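You operate a simulated robot arm through the tools that you are given. There is no shell and no other tool.

The job below is to be done with a simulated robot arm. You get a single attempt, and the scene is never put back.

Task
Fill the orange barge with grain to the yellow line; shut its hatch.
Fine: push it under the silo, swing the orange chute over the open hold, hold the green FEED lever down; spill none; swing the chute back; the grey barge stays. Where these are worked on the way, their far stop is far enough and under half their travel is too little: orange chute.

Only the result counts: the job must be done as asked and must still hold three seconds after the hand-in. Knocking over, shifting, dropping, spilling or breaking anything else fails it.

Robot
A 7-joint arm with a two-finger parallel gripper, fixed in place. Base frame: the origin is at the foot of the arm, x ahead of it, y to its left, z up; the work surface is at about z = 0.76. Units: m, rad, N and s.
Its first joint turns from -2.897 to 2.897 rad. Payload 3.43 kg.
The tool frame sits at the grasp point between the pads (the TCP): z along the fingers, y along the line on which they close. The tips reach 0.03 m beyond it. Largest opening 0.094 m; finger width 0.028, thickness 0.01; the body of the gripper, 0.05 by 0.096 m, starts 0.055 m behind the TCP.
Orientation is that of the tool frame in the base frame, as [roll, pitch, yaw] about the fixed x, y, z axes, in that order (R = Rz(yaw) Ry(pitch) Rx(roll)). With the fingers straight down and closing along the base's y, the tool's x points along the base's -x, its y along +y and its z along -z.

Tools
- The arm moves only by the tool step_arm. Its argument "plan" is a list of rows, each a list of 3 entries, a list of its own where there are three numbers: the shift along the base's x, y, z in m, then the turn, a rotation vector about the base's x, y, z in rad, then the closure, from 0 (fully open) to 1 (shut). In form: [[[tx, ty, tz], [rx, ry, rz], jaw], ...]. A call has 1 to 20 rows; each row shifts and turns the commanded pose from where the row before left it. A row lasts 0.2 s, in which the tool goes at most 0.05 m and 0.15 rad; a call with a longer step from one row to the next is refused whole, and so is a gripper value outside its range. Where a pose cannot be reached the arm comes as near as it can. A force on the tool above 40 N (or 10 N above the force at the start of the call, whichever is more), or a blocked arm, ends the call early, and 0.2 s more pass. The fingers move at their own pace (about 0.045 m/s each) and stop on an object; they squeeze with about 36 N. The grip force told is the motor's: it shows also when the fingers shut on nothing. Time passes only in rows, and 0.2 s behind the last, so rows that do not move let the fingers close. It gives the time, the measured TCP pose, the force on the tool (base axes), the opening and the grip force at its end, in the units of the frame above (readings bear some noise), with the torque about the TCP (base axes, N m) and any sound that the robot's microphone picked up, and new pictures: "pictures" is both (left out), scene, wrist or none.
- Cameras (640 x 400 px; columns grow to the right, rows downward): "scene" is fixed at [0.3963, -0.6498, 1.3325]; the picture's right is [1.00, 0.06, 0.00], its down [0.02, -0.25, -0.97] and it looks along [-0.06, 0.97, -0.25] (base axes); focal length 363 px, centre (320, 200). "wrist" rides on the gripper at [0.076, 0.014, -0.103] in the tool frame; the picture's right is [-0.18, 0.98, 0.00], its down [-0.75, -0.14, -0.64] and it looks along [-0.63, -0.12, 0.77] (tool axes); focal length 243 px, centre (320, 200). There is no depth. A picture from a camera that has moved, and an enlarged one, comes with that camera's place and axes in the base frame and with its lens.
- zoom(camera, box): a new picture of the part [left, top, right, bottom] of that camera's present view, enlarged. It takes no simulated time.
- hand_in(): hands the job in; it is judged then, once.

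Nothing tells you positions but the pictures and the camera data. Unless the task says otherwise, let go and move clear before handing in.

The tools are called as name(argument=value, ...) on one line, values as JSON. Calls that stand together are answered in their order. step_arm: Moves the arm, as the interface text tells. Its arguments: {"type":"object","properties":{"plan":{"type":"array","items":{"type":"array"}},"pictures":{"type":"string","enum":["both","scene","wrist","none"]}},"required":["plan"]} The other tools are called the same way: zoom (camera, box) takes an enlarged picture of a part of a camera's view; hand_in () hands the job in.

At the start:

```text
time_s: 0.0
ee_pos: [0.351, 0.5892, 1.1674]
tool_rot: [-3.141, 0.0, 3.141]
wrist_force: [0.3, 0.5, 0.3]
ft_torque: [-0.01, 0.02, -0.04]
gripper_width: 0.0942
grip_force: 0.0
```

scene: 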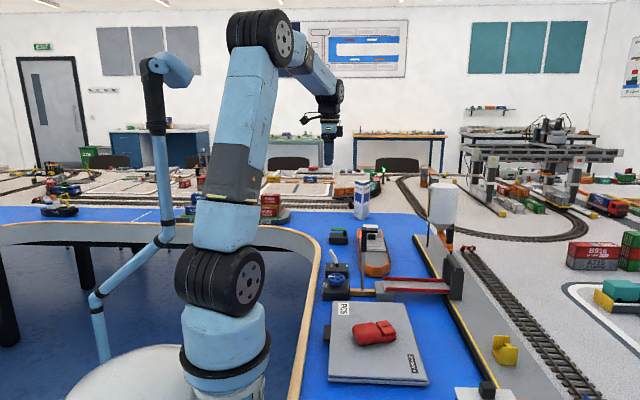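
wrist: 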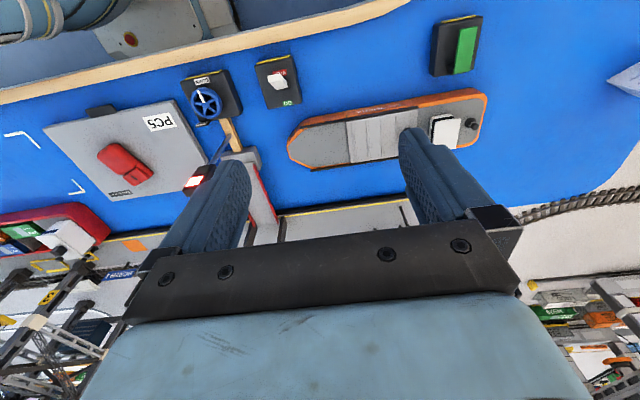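

I see the orange barge on the blue table, with a silo, boxes with controls and a hatch-like grey object nearby. First I'll zoom in to identify everything.

zoom(camera="scene", box=[310, 210, 470, 310])

zoom(camera="scene", box=[310, 280, 530, 400])

zoom(camera="wrist", box=[160, 0, 500, 210])

zoom(camera="scene", box=[400, 160, 500, 230])

```text
4.00 times, centred on (390, 260) of scene
camera zoom: at [0.3963, -0.6498, 1.3325], right [1.0, 0.06, 0.0], down [0.02, -0.25, -0.97], along [-0.06, 0.97, -0.25], focal length 1451 px, centre (40, -40)
```

zoom: 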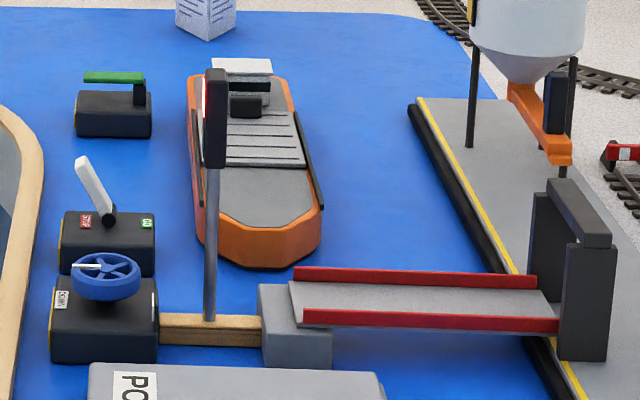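

```text
2.91 times, centred on (420, 340) of scene
camera zoom: at [0.3963, -0.6498, 1.3325], right [1.0, 0.06, 0.0], down [0.02, -0.25, -0.97], along [-0.06, 0.97, -0.25], focal length 1055 px, centre (29, -207)
```

zoom: 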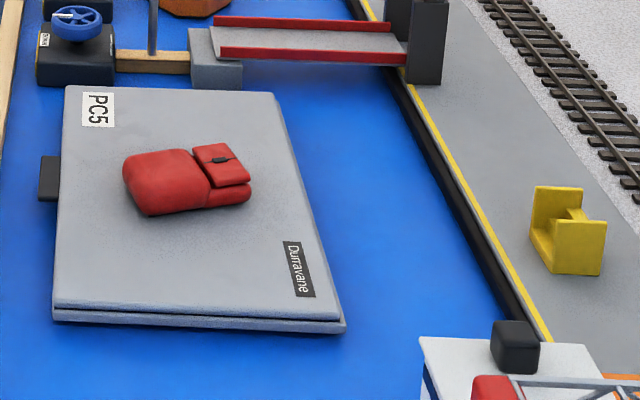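

```text
1.88 times, centred on (330, 105) of wrist
camera zoom: at [0.2757, 0.6034, 1.2698], right [0.18, 0.98, 0.0], down [0.75, -0.14, 0.64], along [0.63, -0.12, -0.77], focal length 457 px, centre (301, 379)
```

zoom: 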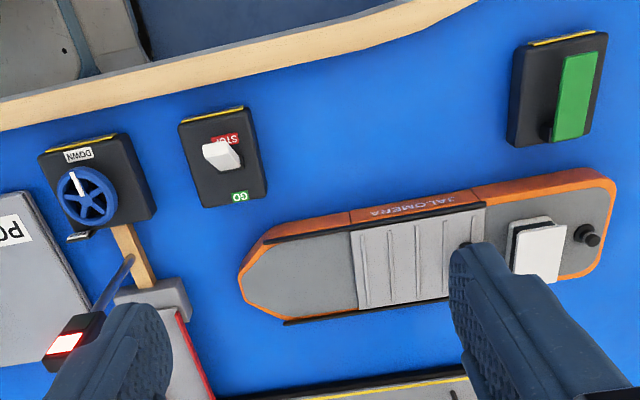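

```text
5.71 times, centred on (450, 195) of scene
camera zoom: at [0.3963, -0.6498, 1.3325], right [1.0, 0.06, 0.0], down [0.02, -0.25, -0.97], along [-0.06, 0.97, -0.25], focal length 2073 px, centre (-423, 229)
```

zoom: 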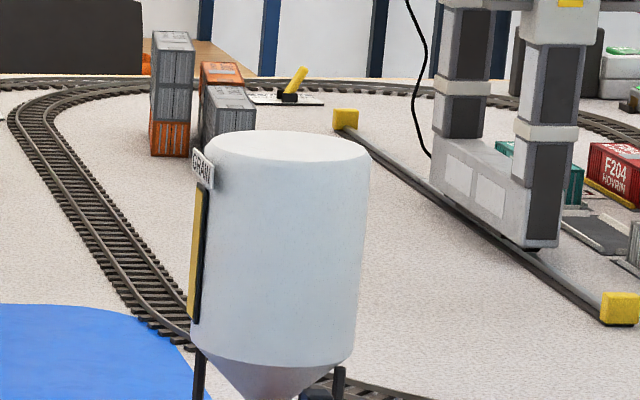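

I see the barge lying along y at x≈0.50 (bow near y≈0.49), the green lever box near (0.38, 0.81), and the silo near (0.8, 0.75). I'll zoom closer on the details before moving.

zoom(camera="wrist", box=[280, 70, 500, 190])

zoom(camera="wrist", box=[400, 0, 520, 90])

zoom(camera="scene", box=[350, 220, 400, 280])

zoom(camera="scene", box=[410, 175, 480, 265])

zoom(camera="scene", box=[320, 220, 360, 250])

zoom(camera="scene", box=[440, 330, 540, 400])

```text
2.91 times, centred on (390, 130) of wrist
camera zoom: at [0.2757, 0.6034, 1.2698], right [0.18, 0.98, 0.0], down [0.75, -0.14, 0.64], along [0.63, -0.12, -0.77], focal length 706 px, centre (116, 404)
```

zoom: 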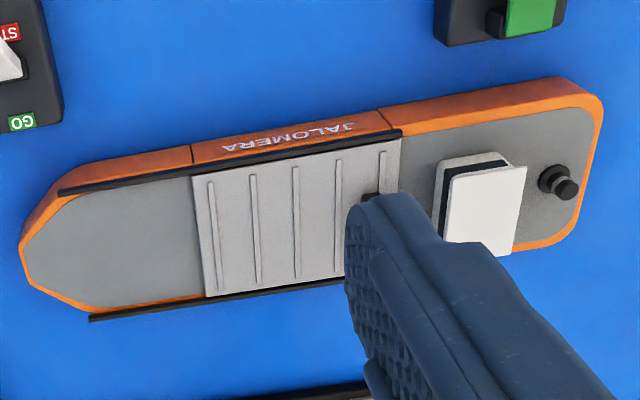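

```text
4.44 times, centred on (460, 45) of wrist
camera zoom: at [0.2757, 0.6034, 1.2698], right [0.18, 0.98, 0.0], down [0.75, -0.14, 0.64], along [0.63, -0.12, -0.77], focal length 1078 px, centre (-302, 889)
```

zoom: 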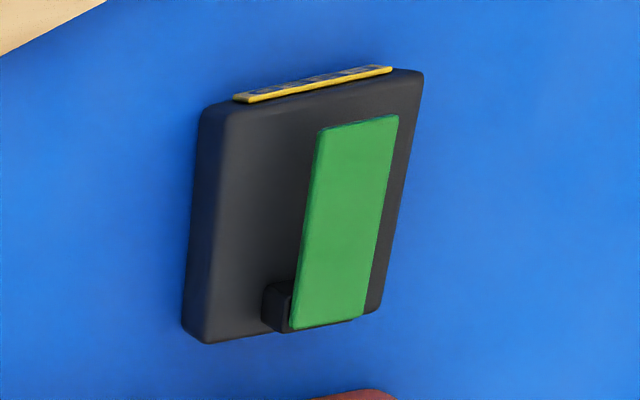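

```text
6.67 times, centred on (375, 250) of scene
camera zoom: at [0.3963, -0.6498, 1.3325], right [1.0, 0.06, 0.0], down [0.02, -0.25, -0.97], along [-0.06, 0.97, -0.25], focal length 2418 px, centre (-47, -133)
```

zoom: 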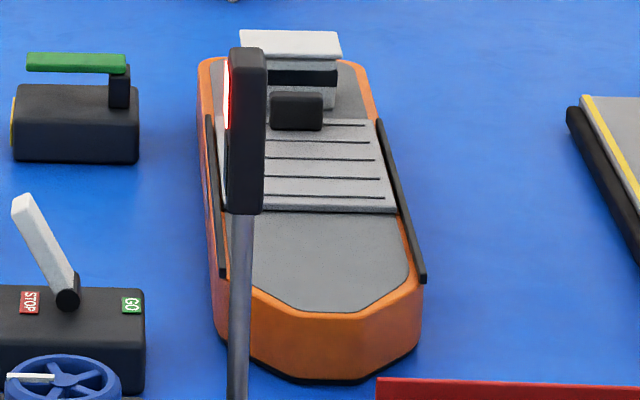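

```text
4.44 times, centred on (445, 220) of scene
camera zoom: at [0.3963, -0.6498, 1.3325], right [1.0, 0.06, 0.0], down [0.02, -0.25, -0.97], along [-0.06, 0.97, -0.25], focal length 1612 px, centre (-236, 111)
```

zoom: 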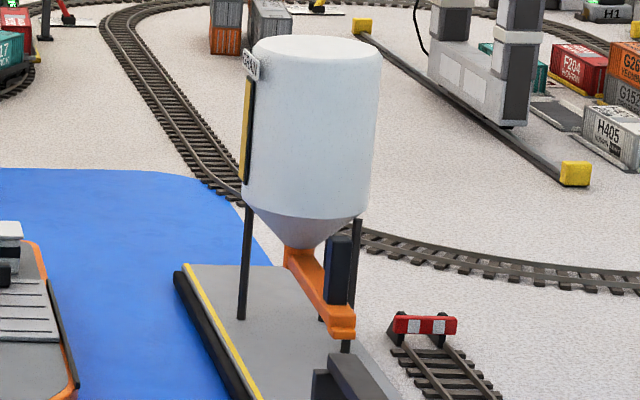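

```text
13.33 times, centred on (340, 235) of scene
camera zoom: at [0.3963, -0.6498, 1.3325], right [1.0, 0.06, 0.0], down [0.02, -0.25, -0.97], along [-0.06, 0.97, -0.25], focal length 4836 px, centre (53, -267)
```

zoom: 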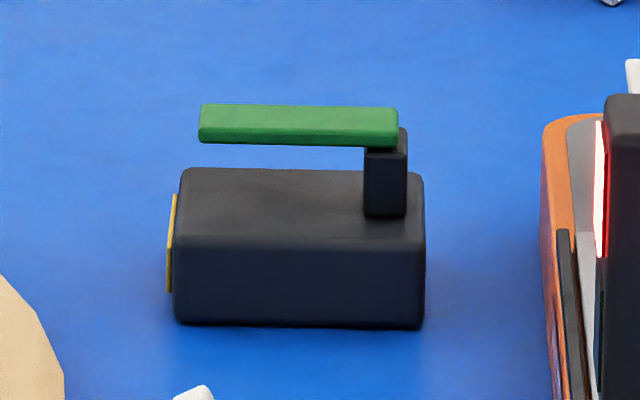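

```text
5.71 times, centred on (490, 365) of scene
camera zoom: at [0.3963, -0.6498, 1.3325], right [1.0, 0.06, 0.0], down [0.02, -0.25, -0.97], along [-0.06, 0.97, -0.25], focal length 2073 px, centre (-651, -743)
```

zoom: 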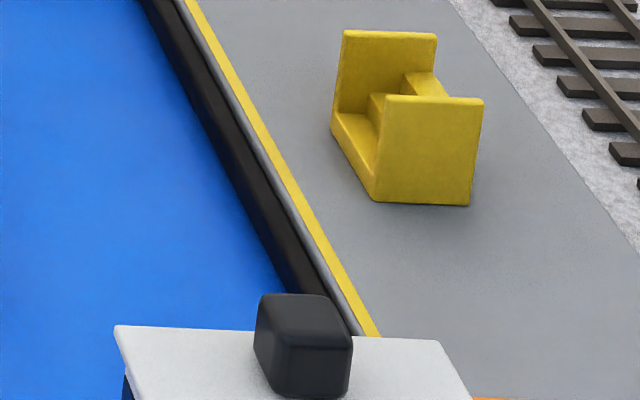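

The hatch is a ribbed sliding lid (about y 0.62–0.75) with a black knob at its stern end. I'll move the arm out over the barge to look at the silo and chute from the side.

step_arm(plan=[[[0.034, 0.026, 0], [0, 0, 0], 0], [[0.034, 0.026, 0], [0, 0, 0], 0], [[0.034, 0.026, 0], [0, 0, 0], 0], [[0.034, 0.026, 0], [0, 0, 0], 0], [[0.034, 0.026, 0], [0, 0, 0], 0], [[0.034, 0.026, 0], [0, 0, 0], 0]])

```text
time_s: 1.4
ee_pos: [0.5553, 0.746, 1.1667]
tool_rot: [3.14, 0.0, 3.139]
wrist_force: [-0.4, -1.2, 1.0]
ft_torque: [0.06, -0.02, -0.03]
gripper_width: 0.0939
grip_force: 0.1
camera wrist: at [0.4794, 0.76, 1.2694], right [0.19, 0.98, 0.0], down [0.75, -0.14, 0.64], along [0.63, -0.12, -0.77], focal length 243 px, centre (320, 200)
```

scene: 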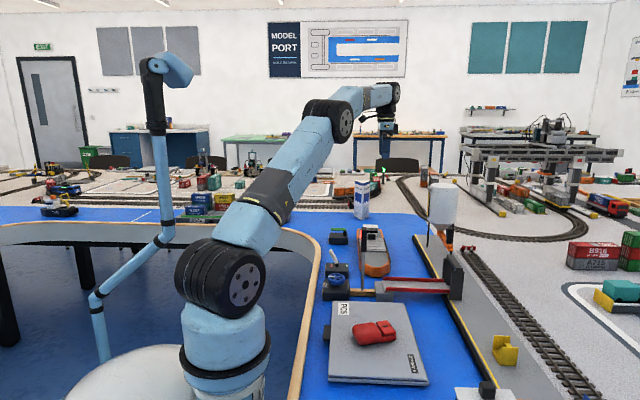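
wrist: 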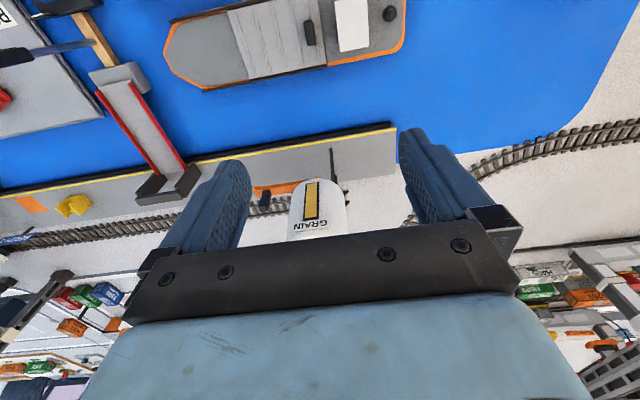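

The silo now shows between the fingers; I'll zoom on it, the chute and the wall sign.

zoom(camera="wrist", box=[230, 110, 420, 240])

zoom(camera="wrist", box=[150, 0, 430, 130])

zoom(camera="scene", box=[260, 15, 420, 85])

zoom(camera="wrist", box=[0, 130, 200, 300])

```text
3.08 times, centred on (325, 175) of wrist
camera zoom: at [0.4794, 0.76, 1.2694], right [0.19, 0.98, 0.0], down [0.75, -0.14, 0.64], along [0.63, -0.12, -0.77], focal length 746 px, centre (305, 277)
```

zoom: 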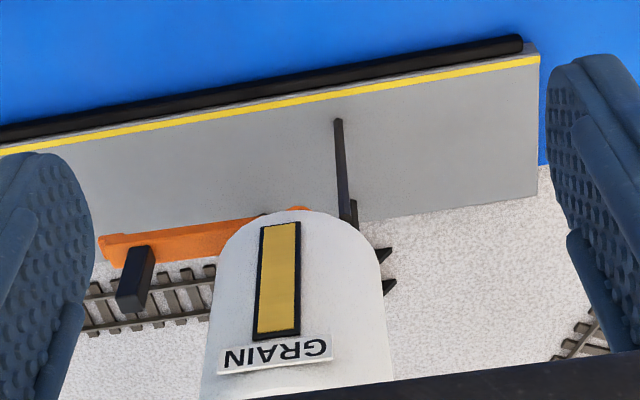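

```text
2.29 times, centred on (290, 65) of wrist
camera zoom: at [0.4794, 0.76, 1.2694], right [0.19, 0.98, 0.0], down [0.75, -0.14, 0.64], along [0.63, -0.12, -0.77], focal length 555 px, centre (389, 509)
```

zoom: 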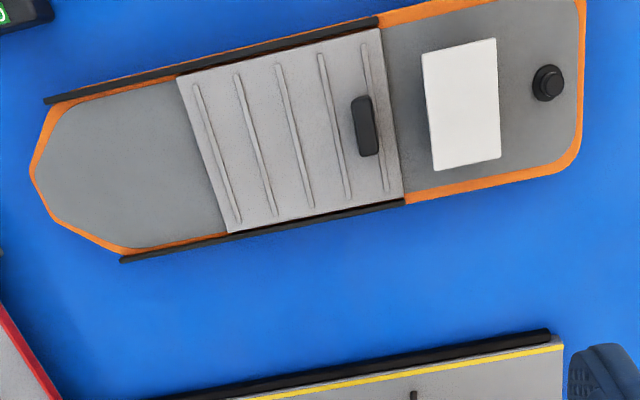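

```text
4.00 times, centred on (340, 50) of scene
camera zoom: at [0.3963, -0.6498, 1.3325], right [1.0, 0.06, 0.0], down [0.02, -0.25, -0.97], along [-0.06, 0.97, -0.25], focal length 1451 px, centre (240, 800)
```

zoom: 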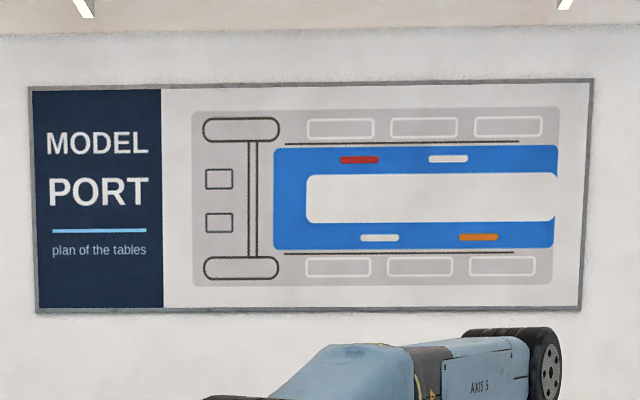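

```text
2.35 times, centred on (100, 215) of wrist
camera zoom: at [0.4794, 0.76, 1.2694], right [0.19, 0.98, 0.0], down [0.75, -0.14, 0.64], along [0.63, -0.12, -0.77], focal length 571 px, centre (838, 165)
```

zoom: 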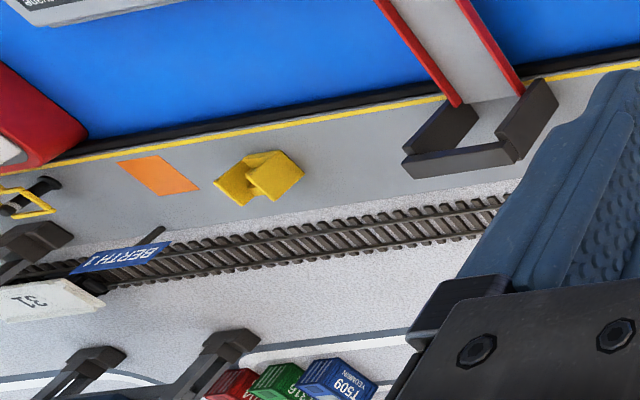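

The chute is parked pointing towards -y (end near (0.77, 0.56, 0.85)), the silo axis is near (0.777, 0.70), and the barge is slightly yawed with its hatch knob near (0.518, 0.736). I'll descend over the knob to inspect it before opening the hatch.

step_arm(plan=[[[-0.009, -0.002, -0.043], [0, 0, 0], 0.3], [[-0.009, -0.002, -0.043], [0, 0, 0], 0.3], [[-0.009, -0.002, -0.043], [0, 0, 0], 0.3], [[-0.009, -0.002, -0.043], [0, 0, 0], 0.3], [[0, -0.002, -0.043], [0, 0, 0], 0.3]])

```text
time_s: 2.6
ee_pos: [0.5201, 0.7341, 0.9526]
tool_rot: [3.142, 0.0, 3.141]
wrist_force: [0.3, -0.1, 1.5]
ft_torque: [0.01, 0.01, 0.0]
gripper_width: 0.0657
grip_force: 0.1
camera wrist: at [0.4445, 0.7494, 1.0553], right [0.19, 0.98, 0.0], down [0.75, -0.14, 0.64], along [0.63, -0.12, -0.77], focal length 243 px, centre (320, 200)
```

scene: 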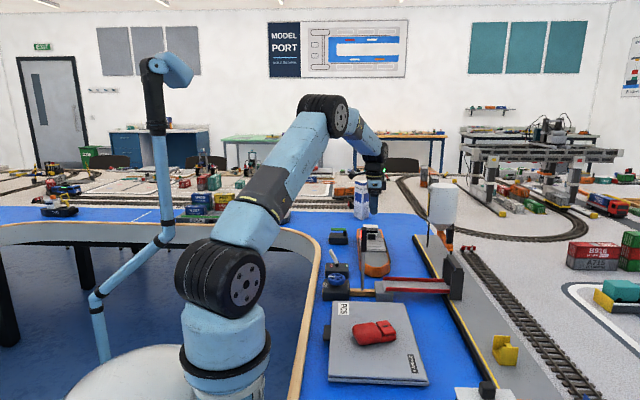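
wrist: 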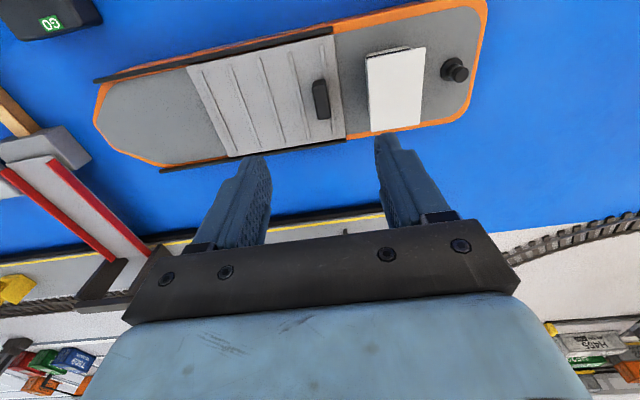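

zoom(camera="wrist", box=[80, 0, 500, 180])

zoom(camera="wrist", box=[270, 40, 430, 140])

zoom(camera="scene", box=[340, 200, 420, 280])

```text
1.52 times, centred on (290, 90) of wrist
camera zoom: at [0.4445, 0.7494, 1.0553], right [0.19, 0.98, 0.0], down [0.75, -0.14, 0.64], along [0.63, -0.12, -0.77], focal length 370 px, centre (366, 368)
```

zoom: 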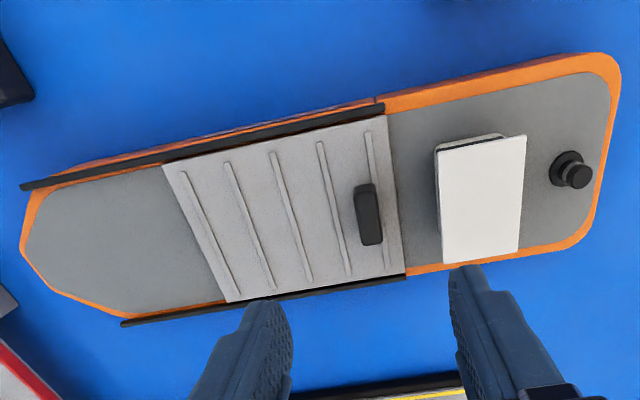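

```text
4.00 times, centred on (350, 90) of wrist
camera zoom: at [0.4445, 0.7494, 1.0553], right [0.19, 0.98, 0.0], down [0.75, -0.14, 0.64], along [0.63, -0.12, -0.77], focal length 970 px, centre (200, 640)
```

zoom: 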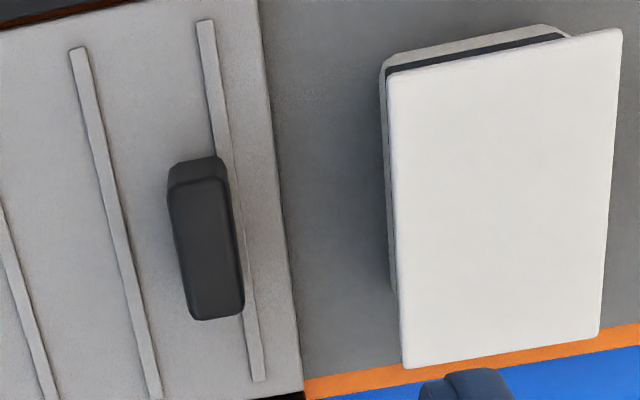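

```text
5.00 times, centred on (380, 240) of scene
camera zoom: at [0.3963, -0.6498, 1.3325], right [1.0, 0.06, 0.0], down [0.02, -0.25, -0.97], along [-0.06, 0.97, -0.25], focal length 1814 px, centre (20, 0)
```

zoom: 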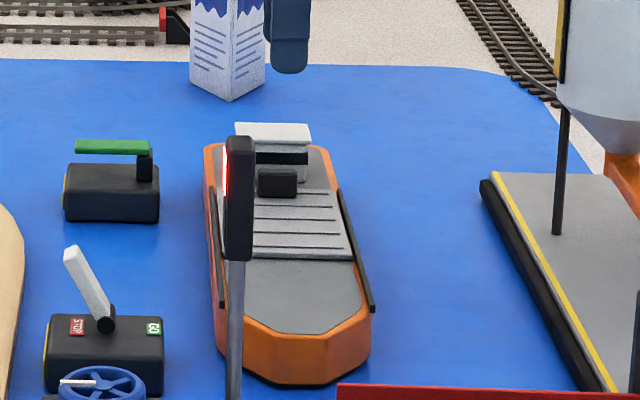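

The barge is straight along y (x≈0.516, hatch y≈0.62–0.753), with the knob at about (0.518, 0.737, top ≈0.825). I'll descend with fingers partly closed to straddle the knob.

step_arm(plan=[[[-0.001, 0.0005, -0.03], [0, 0, 0], 0.62], [[-0.001, 0.0005, -0.03], [0, 0, 0], 0.62], [[0, 0, -0.012], [0, 0, 0], 0.62], [[0, 0, 0], [0, 0, 0], 0.62]])

zoom(camera="wrist", box=[240, 80, 420, 220])

zoom(camera="scene", box=[340, 200, 420, 280])

```text
time_s: 3.6
ee_pos: [0.5176, 0.7356, 0.8789]
tool_rot: [-3.141, 0.0, 3.14]
wrist_force: [0.5, 0.1, 0.0]
ft_torque: [0.01, 0.01, 0.01]
gripper_width: 0.0356
grip_force: 0.0
camera wrist: at [0.4416, 0.75, 0.9824], right [0.18, 0.98, 0.0], down [0.75, -0.14, 0.64], along [0.63, -0.12, -0.77], focal length 243 px, centre (320, 200)
```

scene: 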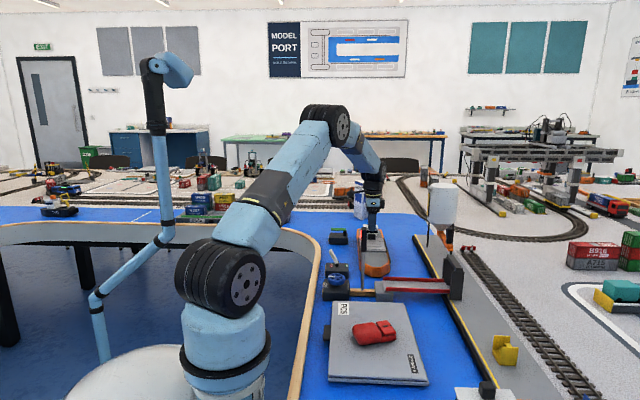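
wrist: 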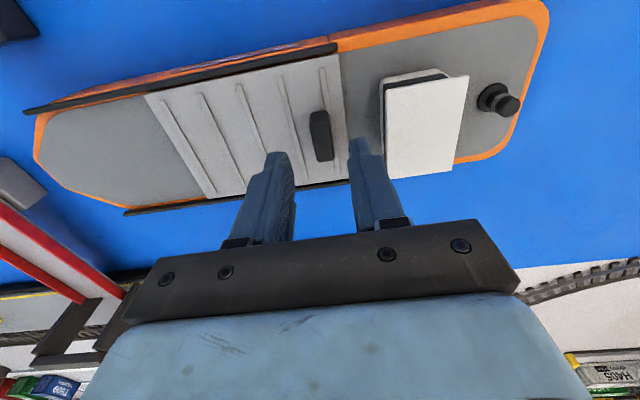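

```text
2.86 times, centred on (330, 150) of wrist
camera zoom: at [0.4416, 0.75, 0.9824], right [0.18, 0.98, 0.0], down [0.75, -0.14, 0.64], along [0.63, -0.12, -0.77], focal length 693 px, centre (291, 343)
```

zoom: 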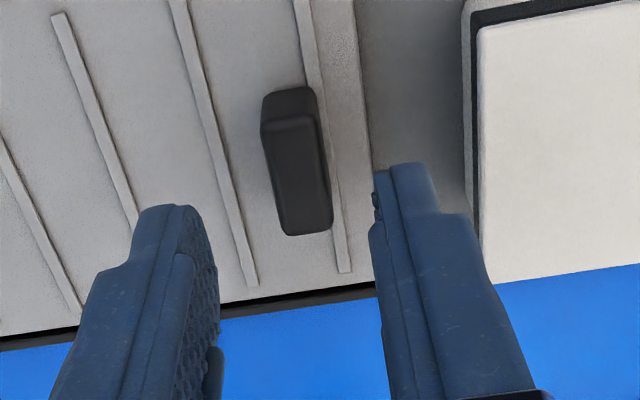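

```text
5.00 times, centred on (380, 240) of scene
camera zoom: at [0.3963, -0.6498, 1.3325], right [1.0, 0.06, 0.0], down [0.02, -0.25, -0.97], along [-0.06, 0.97, -0.25], focal length 1814 px, centre (20, 0)
```

zoom: 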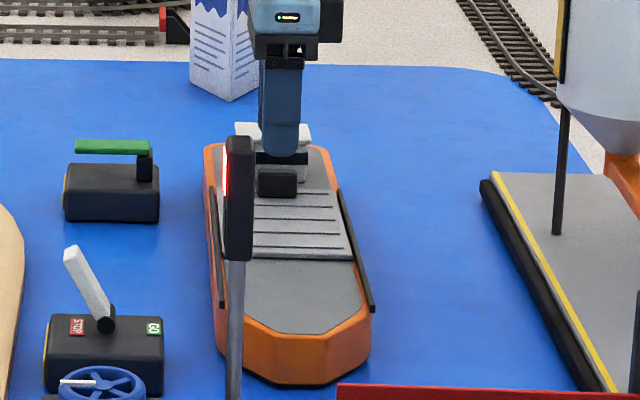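

The fingers straddle the knob at (0.518, 0.737). I'll lower to about z=0.843 and close on it.

step_arm(plan=[[[0.0005, 0.001, -0.018], [0, 0, 0], 0.62], [[0, 0, -0.017], [0, 0, 0], 0.62], [[0, 0, 0], [0, 0, 0], 0.62]])

zoom(camera="wrist", box=[240, 80, 420, 220])

zoom(camera="scene", box=[340, 200, 420, 280])

```text
time_s: 4.4
ee_pos: [0.5176, 0.7364, 0.8449]
tool_rot: [-3.141, -0.001, -3.141]
wrist_force: [-0.3, 0.5, 0.8]
ft_torque: [0.01, 0.01, 0.0]
gripper_width: 0.0355
grip_force: 0.0
camera wrist: at [0.4418, 0.7515, 0.9481], right [0.18, 0.98, 0.0], down [0.75, -0.14, 0.64], along [0.63, -0.12, -0.77], focal length 243 px, centre (320, 200)
```

scene: 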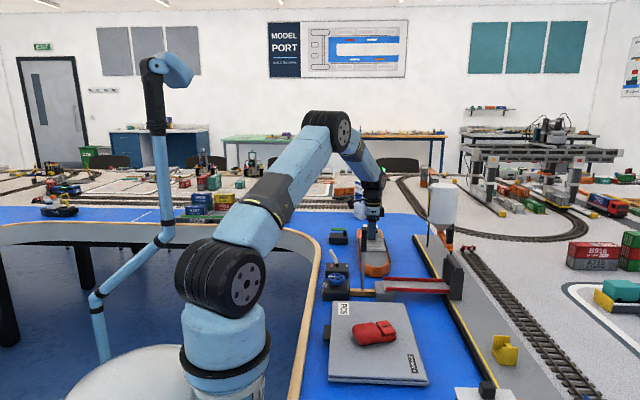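
wrist: 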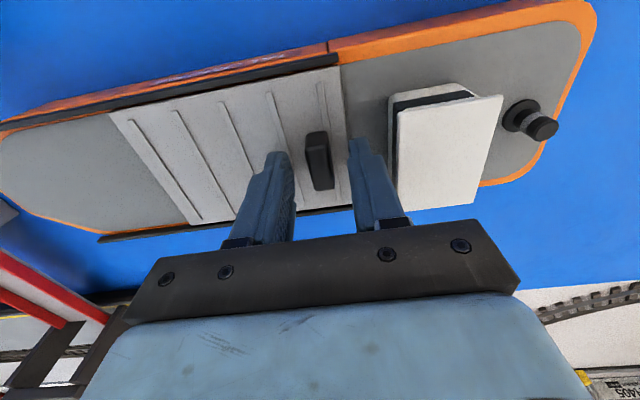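

```text
2.86 times, centred on (330, 150) of wrist
camera zoom: at [0.4418, 0.7515, 0.9481], right [0.18, 0.98, 0.0], down [0.75, -0.14, 0.64], along [0.63, -0.12, -0.77], focal length 693 px, centre (291, 343)
```

zoom: 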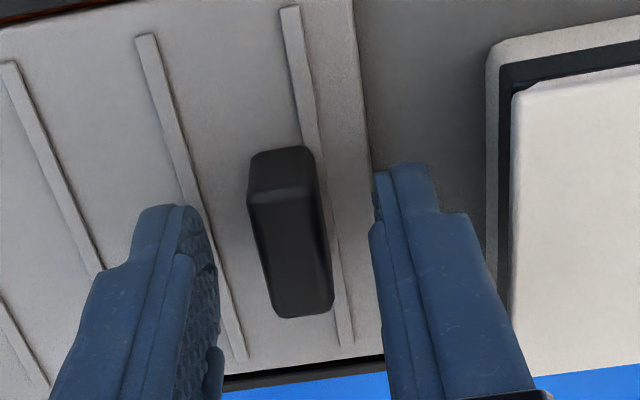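

```text
5.00 times, centred on (380, 240) of scene
camera zoom: at [0.3963, -0.6498, 1.3325], right [1.0, 0.06, 0.0], down [0.02, -0.25, -0.97], along [-0.06, 0.97, -0.25], focal length 1814 px, centre (20, 0)
```

zoom: 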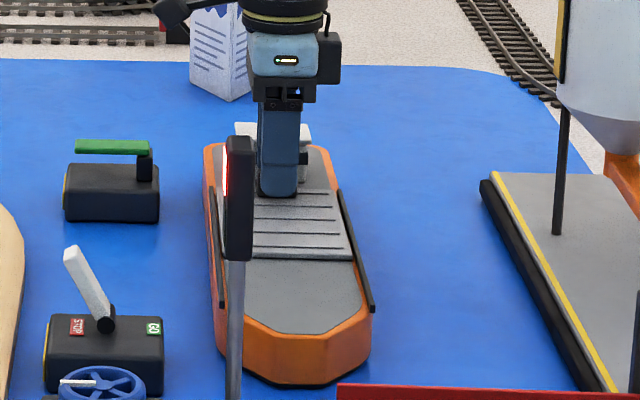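

Aligned over the knob. Closing the gripper on it now.

step_arm(plan=[[[0, 0, 0], [0, 0, 0], 1], [[0, 0, 0], [0, 0, 0], 1], [[0, 0, 0], [0, 0, 0], 1]], pictures="wrist")

```text
time_s: 5.2
ee_pos: [0.5174, 0.7377, 0.8447]
tool_rot: [3.141, 0.001, 3.14]
wrist_force: [0.6, -0.2, 0.4]
ft_torque: [0.03, 0.02, -0.13]
gripper_width: 0.0129
grip_force: 36.1
camera wrist: at [0.4419, 0.7515, 0.9481], right [0.19, 0.98, 0.0], down [0.75, -0.14, 0.64], along [0.63, -0.12, -0.77], focal length 243 px, centre (320, 200)
```

wrist: 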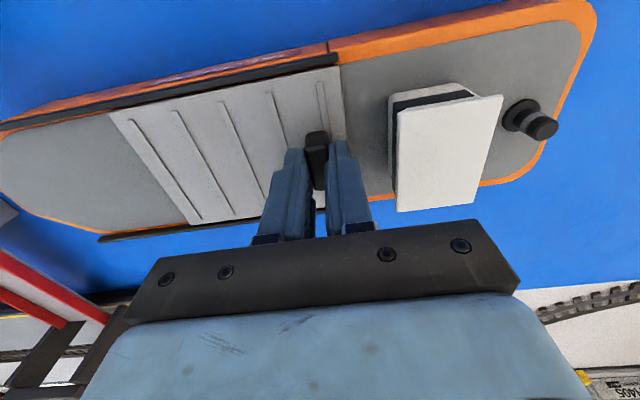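

The knob is gripped (0.0129 m wide). I'll slide it toward the bow by 2 cm and check that the hatch moves relative to the hull.

step_arm(plan=[[[0, -0.007, 0], [0, 0, 0], 1], [[0, -0.007, 0], [0, 0, 0], 1], [[0, -0.007, 0], [0, 0, 0], 1]])

zoom(camera="scene", box=[340, 200, 420, 280])

```text
time_s: 6.0
ee_pos: [0.5177, 0.7168, 0.8455]
tool_rot: [-3.14, 0.0, -3.141]
wrist_force: [-2.8, 0.3, 0.3]
ft_torque: [0.0, 0.34, -0.09]
gripper_width: 0.0132
grip_force: 35.9
camera wrist: at [0.442, 0.7306, 0.9482], right [0.18, 0.98, 0.0], down [0.75, -0.14, 0.64], along [0.63, -0.12, -0.77], focal length 243 px, centre (320, 200)
```

scene: 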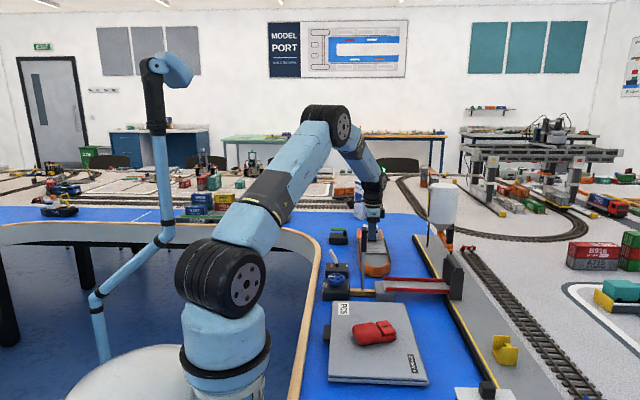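
wrist: 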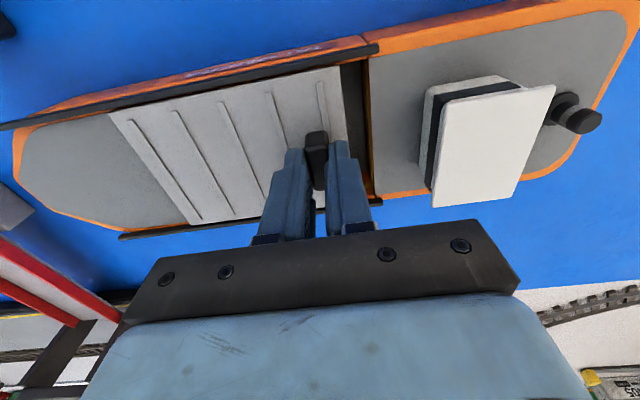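

```text
5.00 times, centred on (380, 240) of scene
camera zoom: at [0.3963, -0.6498, 1.3325], right [1.0, 0.06, 0.0], down [0.02, -0.25, -0.97], along [-0.06, 0.97, -0.25], focal length 1814 px, centre (20, 0)
```

zoom: 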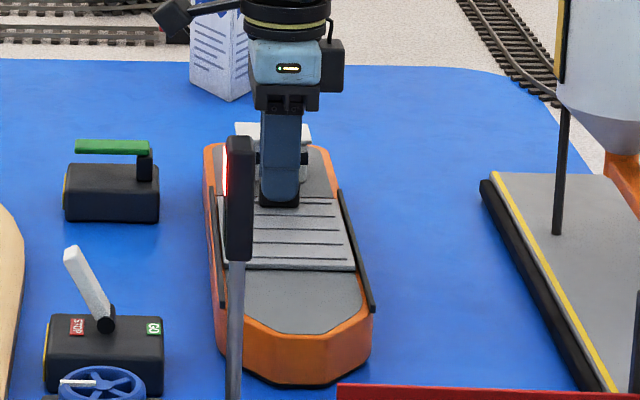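

The hatch slides and the hull stays still; the hold is opening. I'll continue toward the stop.

step_arm(plan=[[[0, -0.008, 0], [0, 0, 0], 1], [[0, -0.008, 0], [0, 0, 0], 1], [[0, -0.008, 0], [0, 0, 0], 1], [[0, -0.008, 0], [0, 0, 0], 1], [[0, -0.008, 0], [0, 0, 0], 1], [[0, -0.008, 0], [0, 0, 0], 1]])

zoom(camera="scene", box=[340, 200, 420, 280])

zoom(camera="wrist", box=[100, 0, 640, 260])

```text
time_s: 7.4
ee_pos: [0.5187, 0.6667, 0.8446]
tool_rot: [3.141, 0.0, 3.141]
wrist_force: [-2.8, 0.2, 0.5]
ft_torque: [-0.01, 0.16, 0.07]
gripper_width: 0.0132
grip_force: 36.4
camera wrist: at [0.4427, 0.6813, 0.9481], right [0.18, 0.98, 0.0], down [0.75, -0.14, 0.64], along [0.63, -0.12, -0.77], focal length 243 px, centre (320, 200)
```

scene: 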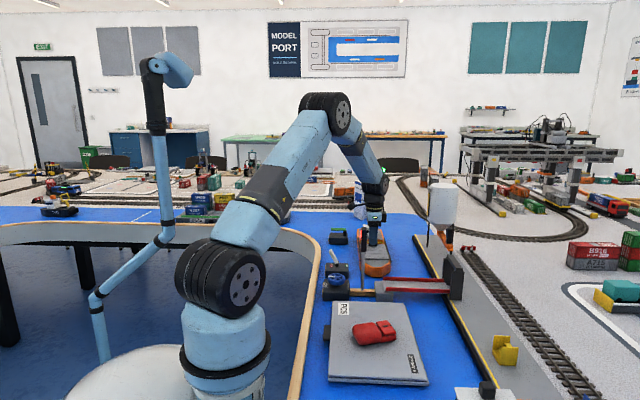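
wrist: 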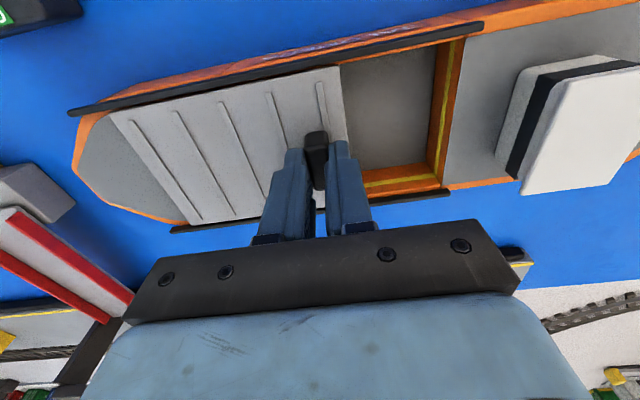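

```text
5.00 times, centred on (380, 240) of scene
camera zoom: at [0.3963, -0.6498, 1.3325], right [1.0, 0.06, 0.0], down [0.02, -0.25, -0.97], along [-0.06, 0.97, -0.25], focal length 1814 px, centre (20, 0)
```

zoom: 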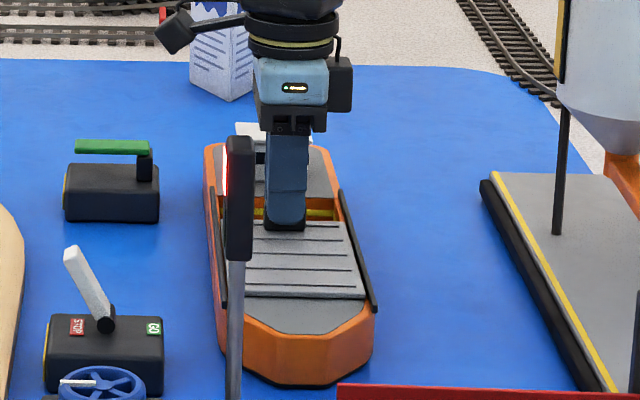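

```text
1.19 times, centred on (370, 130) of wrist
camera zoom: at [0.4427, 0.6813, 0.9481], right [0.18, 0.98, 0.0], down [0.75, -0.14, 0.64], along [0.63, -0.12, -0.77], focal length 288 px, centre (261, 283)
```

zoom: 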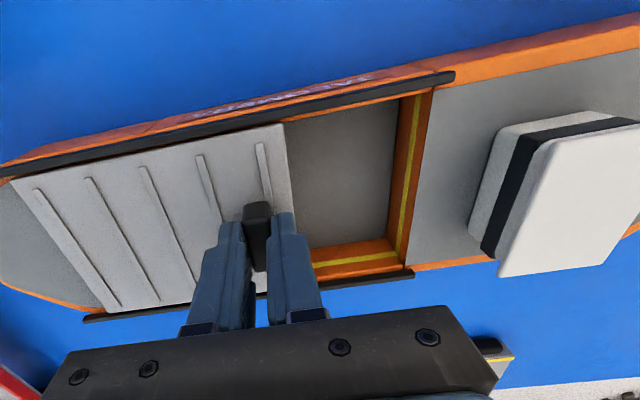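

The hold with its yellow line is showing. I'll continue the slide until the stop.

step_arm(plan=[[[0, -0.005, 0], [0, 0, 0], 1], [[0, -0.005, 0], [0, 0, 0], 1], [[0, -0.005, 0], [0, 0, 0], 1], [[0, -0.004, 0], [0, 0, 0], 1]])

zoom(camera="scene", box=[340, 200, 420, 280])

zoom(camera="wrist", box=[100, 0, 640, 260])

```text
time_s: 8.4
ee_pos: [0.5183, 0.6477, 0.8461]
tool_rot: [-3.141, 0.0, 3.139]
wrist_force: [-2.4, 0.3, 0.3]
ft_torque: [0.02, -0.18, 0.07]
gripper_width: 0.0134
grip_force: 36.1
camera wrist: at [0.4428, 0.6631, 0.9482], right [0.18, 0.98, 0.0], down [0.75, -0.14, 0.64], along [0.63, -0.12, -0.77], focal length 243 px, centre (320, 200)
```

scene: 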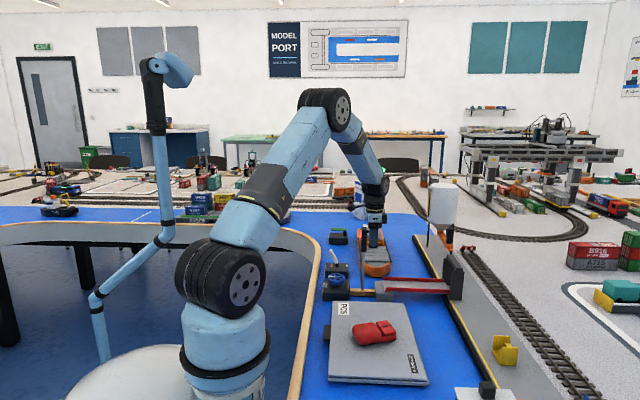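
wrist: 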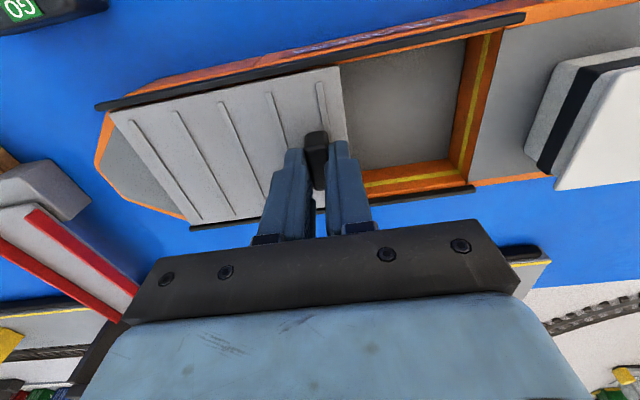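

```text
5.00 times, centred on (380, 240) of scene
camera zoom: at [0.3963, -0.6498, 1.3325], right [1.0, 0.06, 0.0], down [0.02, -0.25, -0.97], along [-0.06, 0.97, -0.25], focal length 1814 px, centre (20, 0)
```

zoom: 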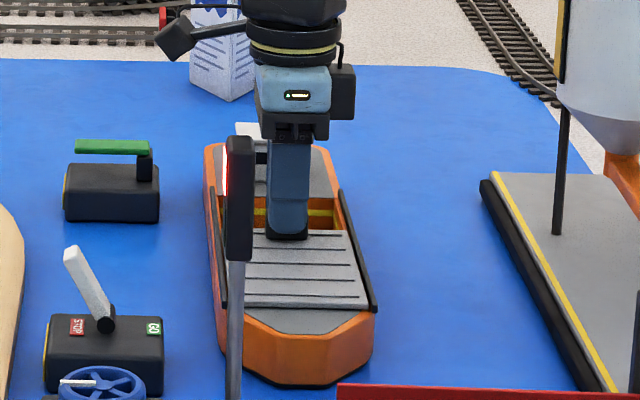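

```text
1.19 times, centred on (370, 130) of wrist
camera zoom: at [0.4428, 0.6631, 0.9482], right [0.18, 0.98, 0.0], down [0.75, -0.14, 0.64], along [0.63, -0.12, -0.77], focal length 288 px, centre (261, 283)
```

zoom: 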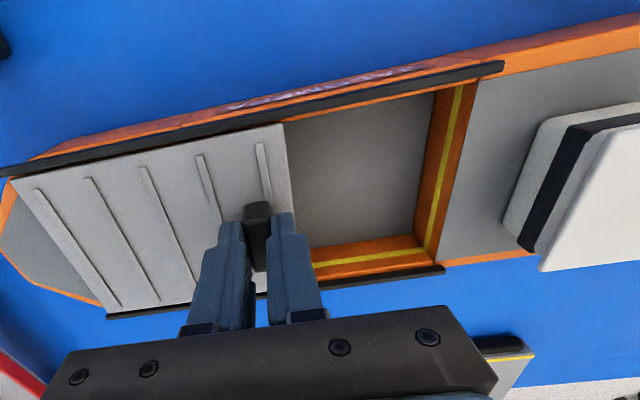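

Total slide is 9 cm with no stop yet; I'll continue a little and watch the force.

step_arm(plan=[[[0, -0.004, 0], [0, 0, 0], 1], [[0, -0.004, 0], [0, 0, 0], 1], [[0, -0.004, 0], [0, 0, 0], 1]])

zoom(camera="scene", box=[340, 200, 420, 280])

zoom(camera="wrist", box=[80, 0, 500, 260])

```text
time_s: 9.2
ee_pos: [0.5183, 0.6372, 0.845]
tool_rot: [-3.141, 0.001, -3.141]
wrist_force: [-2.6, 0.2, 0.0]
ft_torque: [0.0, -0.04, 0.06]
gripper_width: 0.0132
grip_force: 35.9
camera wrist: at [0.4427, 0.6509, 0.9481], right [0.18, 0.98, 0.0], down [0.75, -0.14, 0.64], along [0.63, -0.12, -0.77], focal length 243 px, centre (320, 200)
```

scene: 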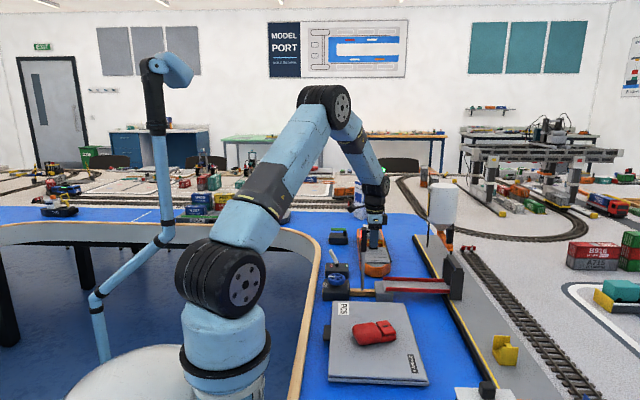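
wrist: 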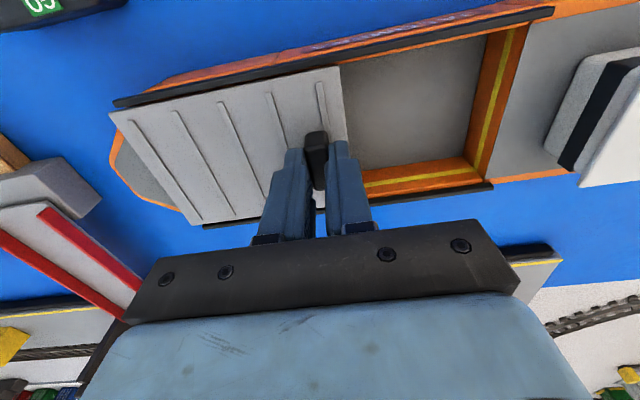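

```text
5.00 times, centred on (380, 240) of scene
camera zoom: at [0.3963, -0.6498, 1.3325], right [1.0, 0.06, 0.0], down [0.02, -0.25, -0.97], along [-0.06, 0.97, -0.25], focal length 1814 px, centre (20, 0)
```

zoom: 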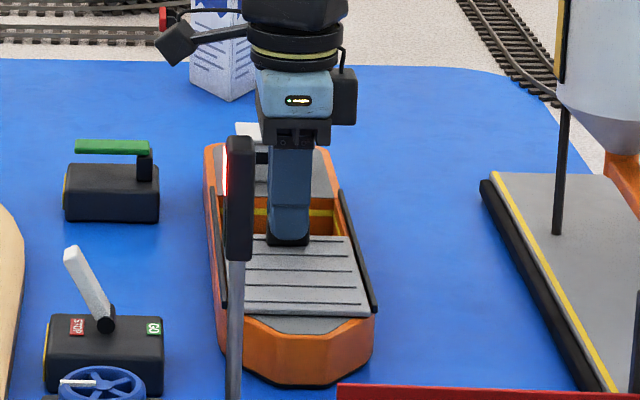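

```text
1.52 times, centred on (290, 130) of wrist
camera zoom: at [0.4427, 0.6509, 0.9481], right [0.18, 0.98, 0.0], down [0.75, -0.14, 0.64], along [0.63, -0.12, -0.77], focal length 370 px, centre (366, 307)
```

zoom: 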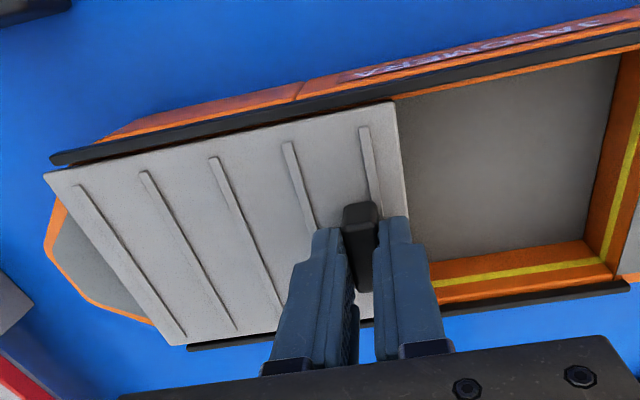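

The hold is open about 9 cm (y≈0.653–0.745), centred on the chute's y≈0.70. I'll release the knob, rise, and look straight at the open hold.

step_arm(plan=[[[0, 0, 0], [0, 0, 0], 0.62], [[0, 0, 0], [0, 0, 0], 0.62], [[0, 0, 0.03], [0, 0, 0], 0.62], [[0, 0, 0.04], [0, 0, 0], 0.62], [[-0.02, 0.01, 0.045], [0, 0, 0], 0.3], [[-0.03, 0.02, 0.03], [0, 0, 0], 0.0], [[-0.03, 0.02, 0.03], [0, 0, 0], 0.0]])

zoom(camera="scene", box=[340, 200, 420, 280])

zoom(camera="wrist", box=[80, 0, 560, 260])

```text
refused: row 5 steps farther than a row can; nothing moved
```

```text
5.00 times, centred on (380, 240) of scene
camera zoom: at [0.3963, -0.6498, 1.3325], right [1.0, 0.06, 0.0], down [0.02, -0.25, -0.97], along [-0.06, 0.97, -0.25], focal length 1814 px, centre (20, 0)
```

zoom: 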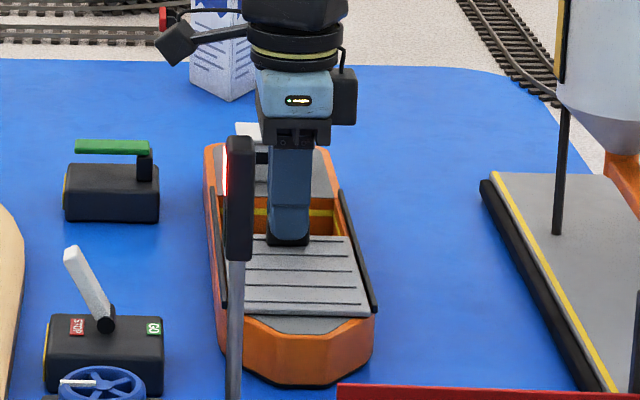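

```text
1.33 times, centred on (320, 130) of wrist
camera zoom: at [0.4427, 0.6509, 0.9481], right [0.18, 0.98, 0.0], down [0.75, -0.14, 0.64], along [0.63, -0.12, -0.77], focal length 324 px, centre (320, 293)
```

zoom: 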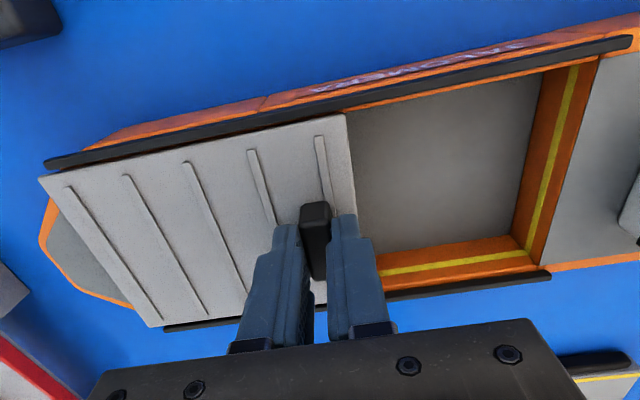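

The last plan was refused for one over-long row, and nothing moved. I'll repeat with shorter rows: release the knob, rise and back off.

step_arm(plan=[[[0, 0, 0], [0, 0, 0], 0.62], [[0, 0, 0], [0, 0, 0], 0.62], [[0, 0, 0.03], [0, 0, 0], 0.62], [[0, 0, 0.04], [0, 0, 0], 0.62], [[-0.02, 0.01, 0.035], [0, 0, 0], 0.3], [[-0.03, 0.02, 0.03], [0, 0, 0], 0.0], [[-0.03, 0.02, 0.03], [0, 0, 0], 0.0]])

zoom(camera="scene", box=[340, 200, 420, 280])

zoom(camera="wrist", box=[80, 0, 560, 260])

```text
time_s: 10.8
ee_pos: [0.4398, 0.6865, 1.0091]
tool_rot: [3.141, 0.002, 3.141]
wrist_force: [0.2, -1.5, -0.8]
ft_torque: [0.0, 0.04, -0.04]
gripper_width: 0.0944
grip_force: 0.1
camera wrist: at [0.3644, 0.6997, 1.1119], right [0.19, 0.98, 0.0], down [0.75, -0.14, 0.64], along [0.63, -0.12, -0.77], focal length 243 px, centre (320, 200)
```

scene: 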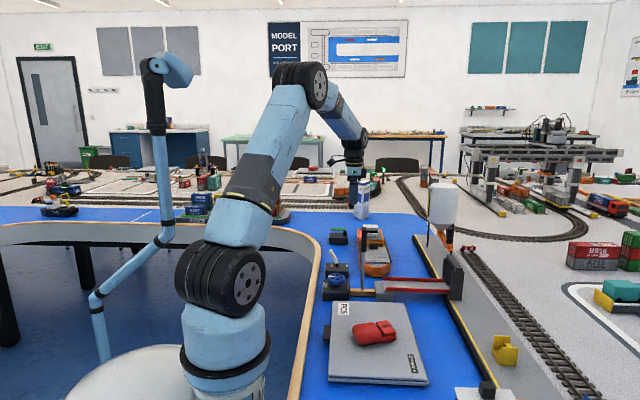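
wrist: 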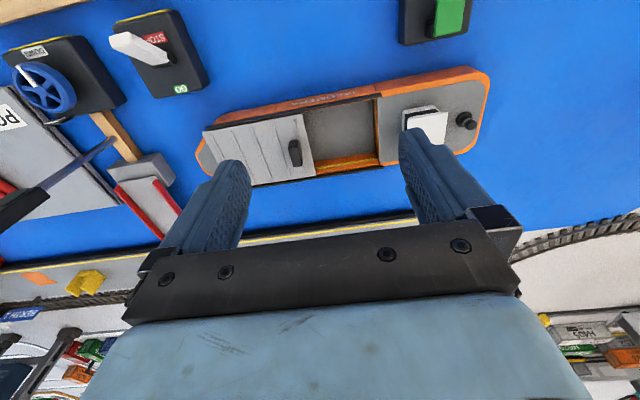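

```text
5.00 times, centred on (380, 240) of scene
camera zoom: at [0.3963, -0.6498, 1.3325], right [1.0, 0.06, 0.0], down [0.02, -0.25, -0.97], along [-0.06, 0.97, -0.25], focal length 1814 px, centre (20, 0)
```

zoom: 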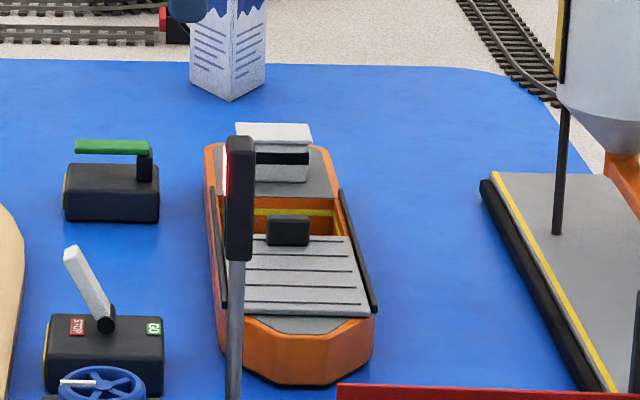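

```text
1.33 times, centred on (320, 130) of wrist
camera zoom: at [0.3644, 0.6997, 1.1119], right [0.19, 0.98, 0.0], down [0.75, -0.14, 0.64], along [0.63, -0.12, -0.77], focal length 324 px, centre (320, 293)
```

zoom: 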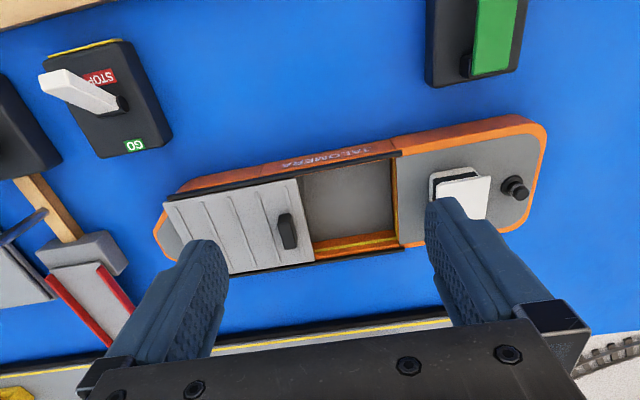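

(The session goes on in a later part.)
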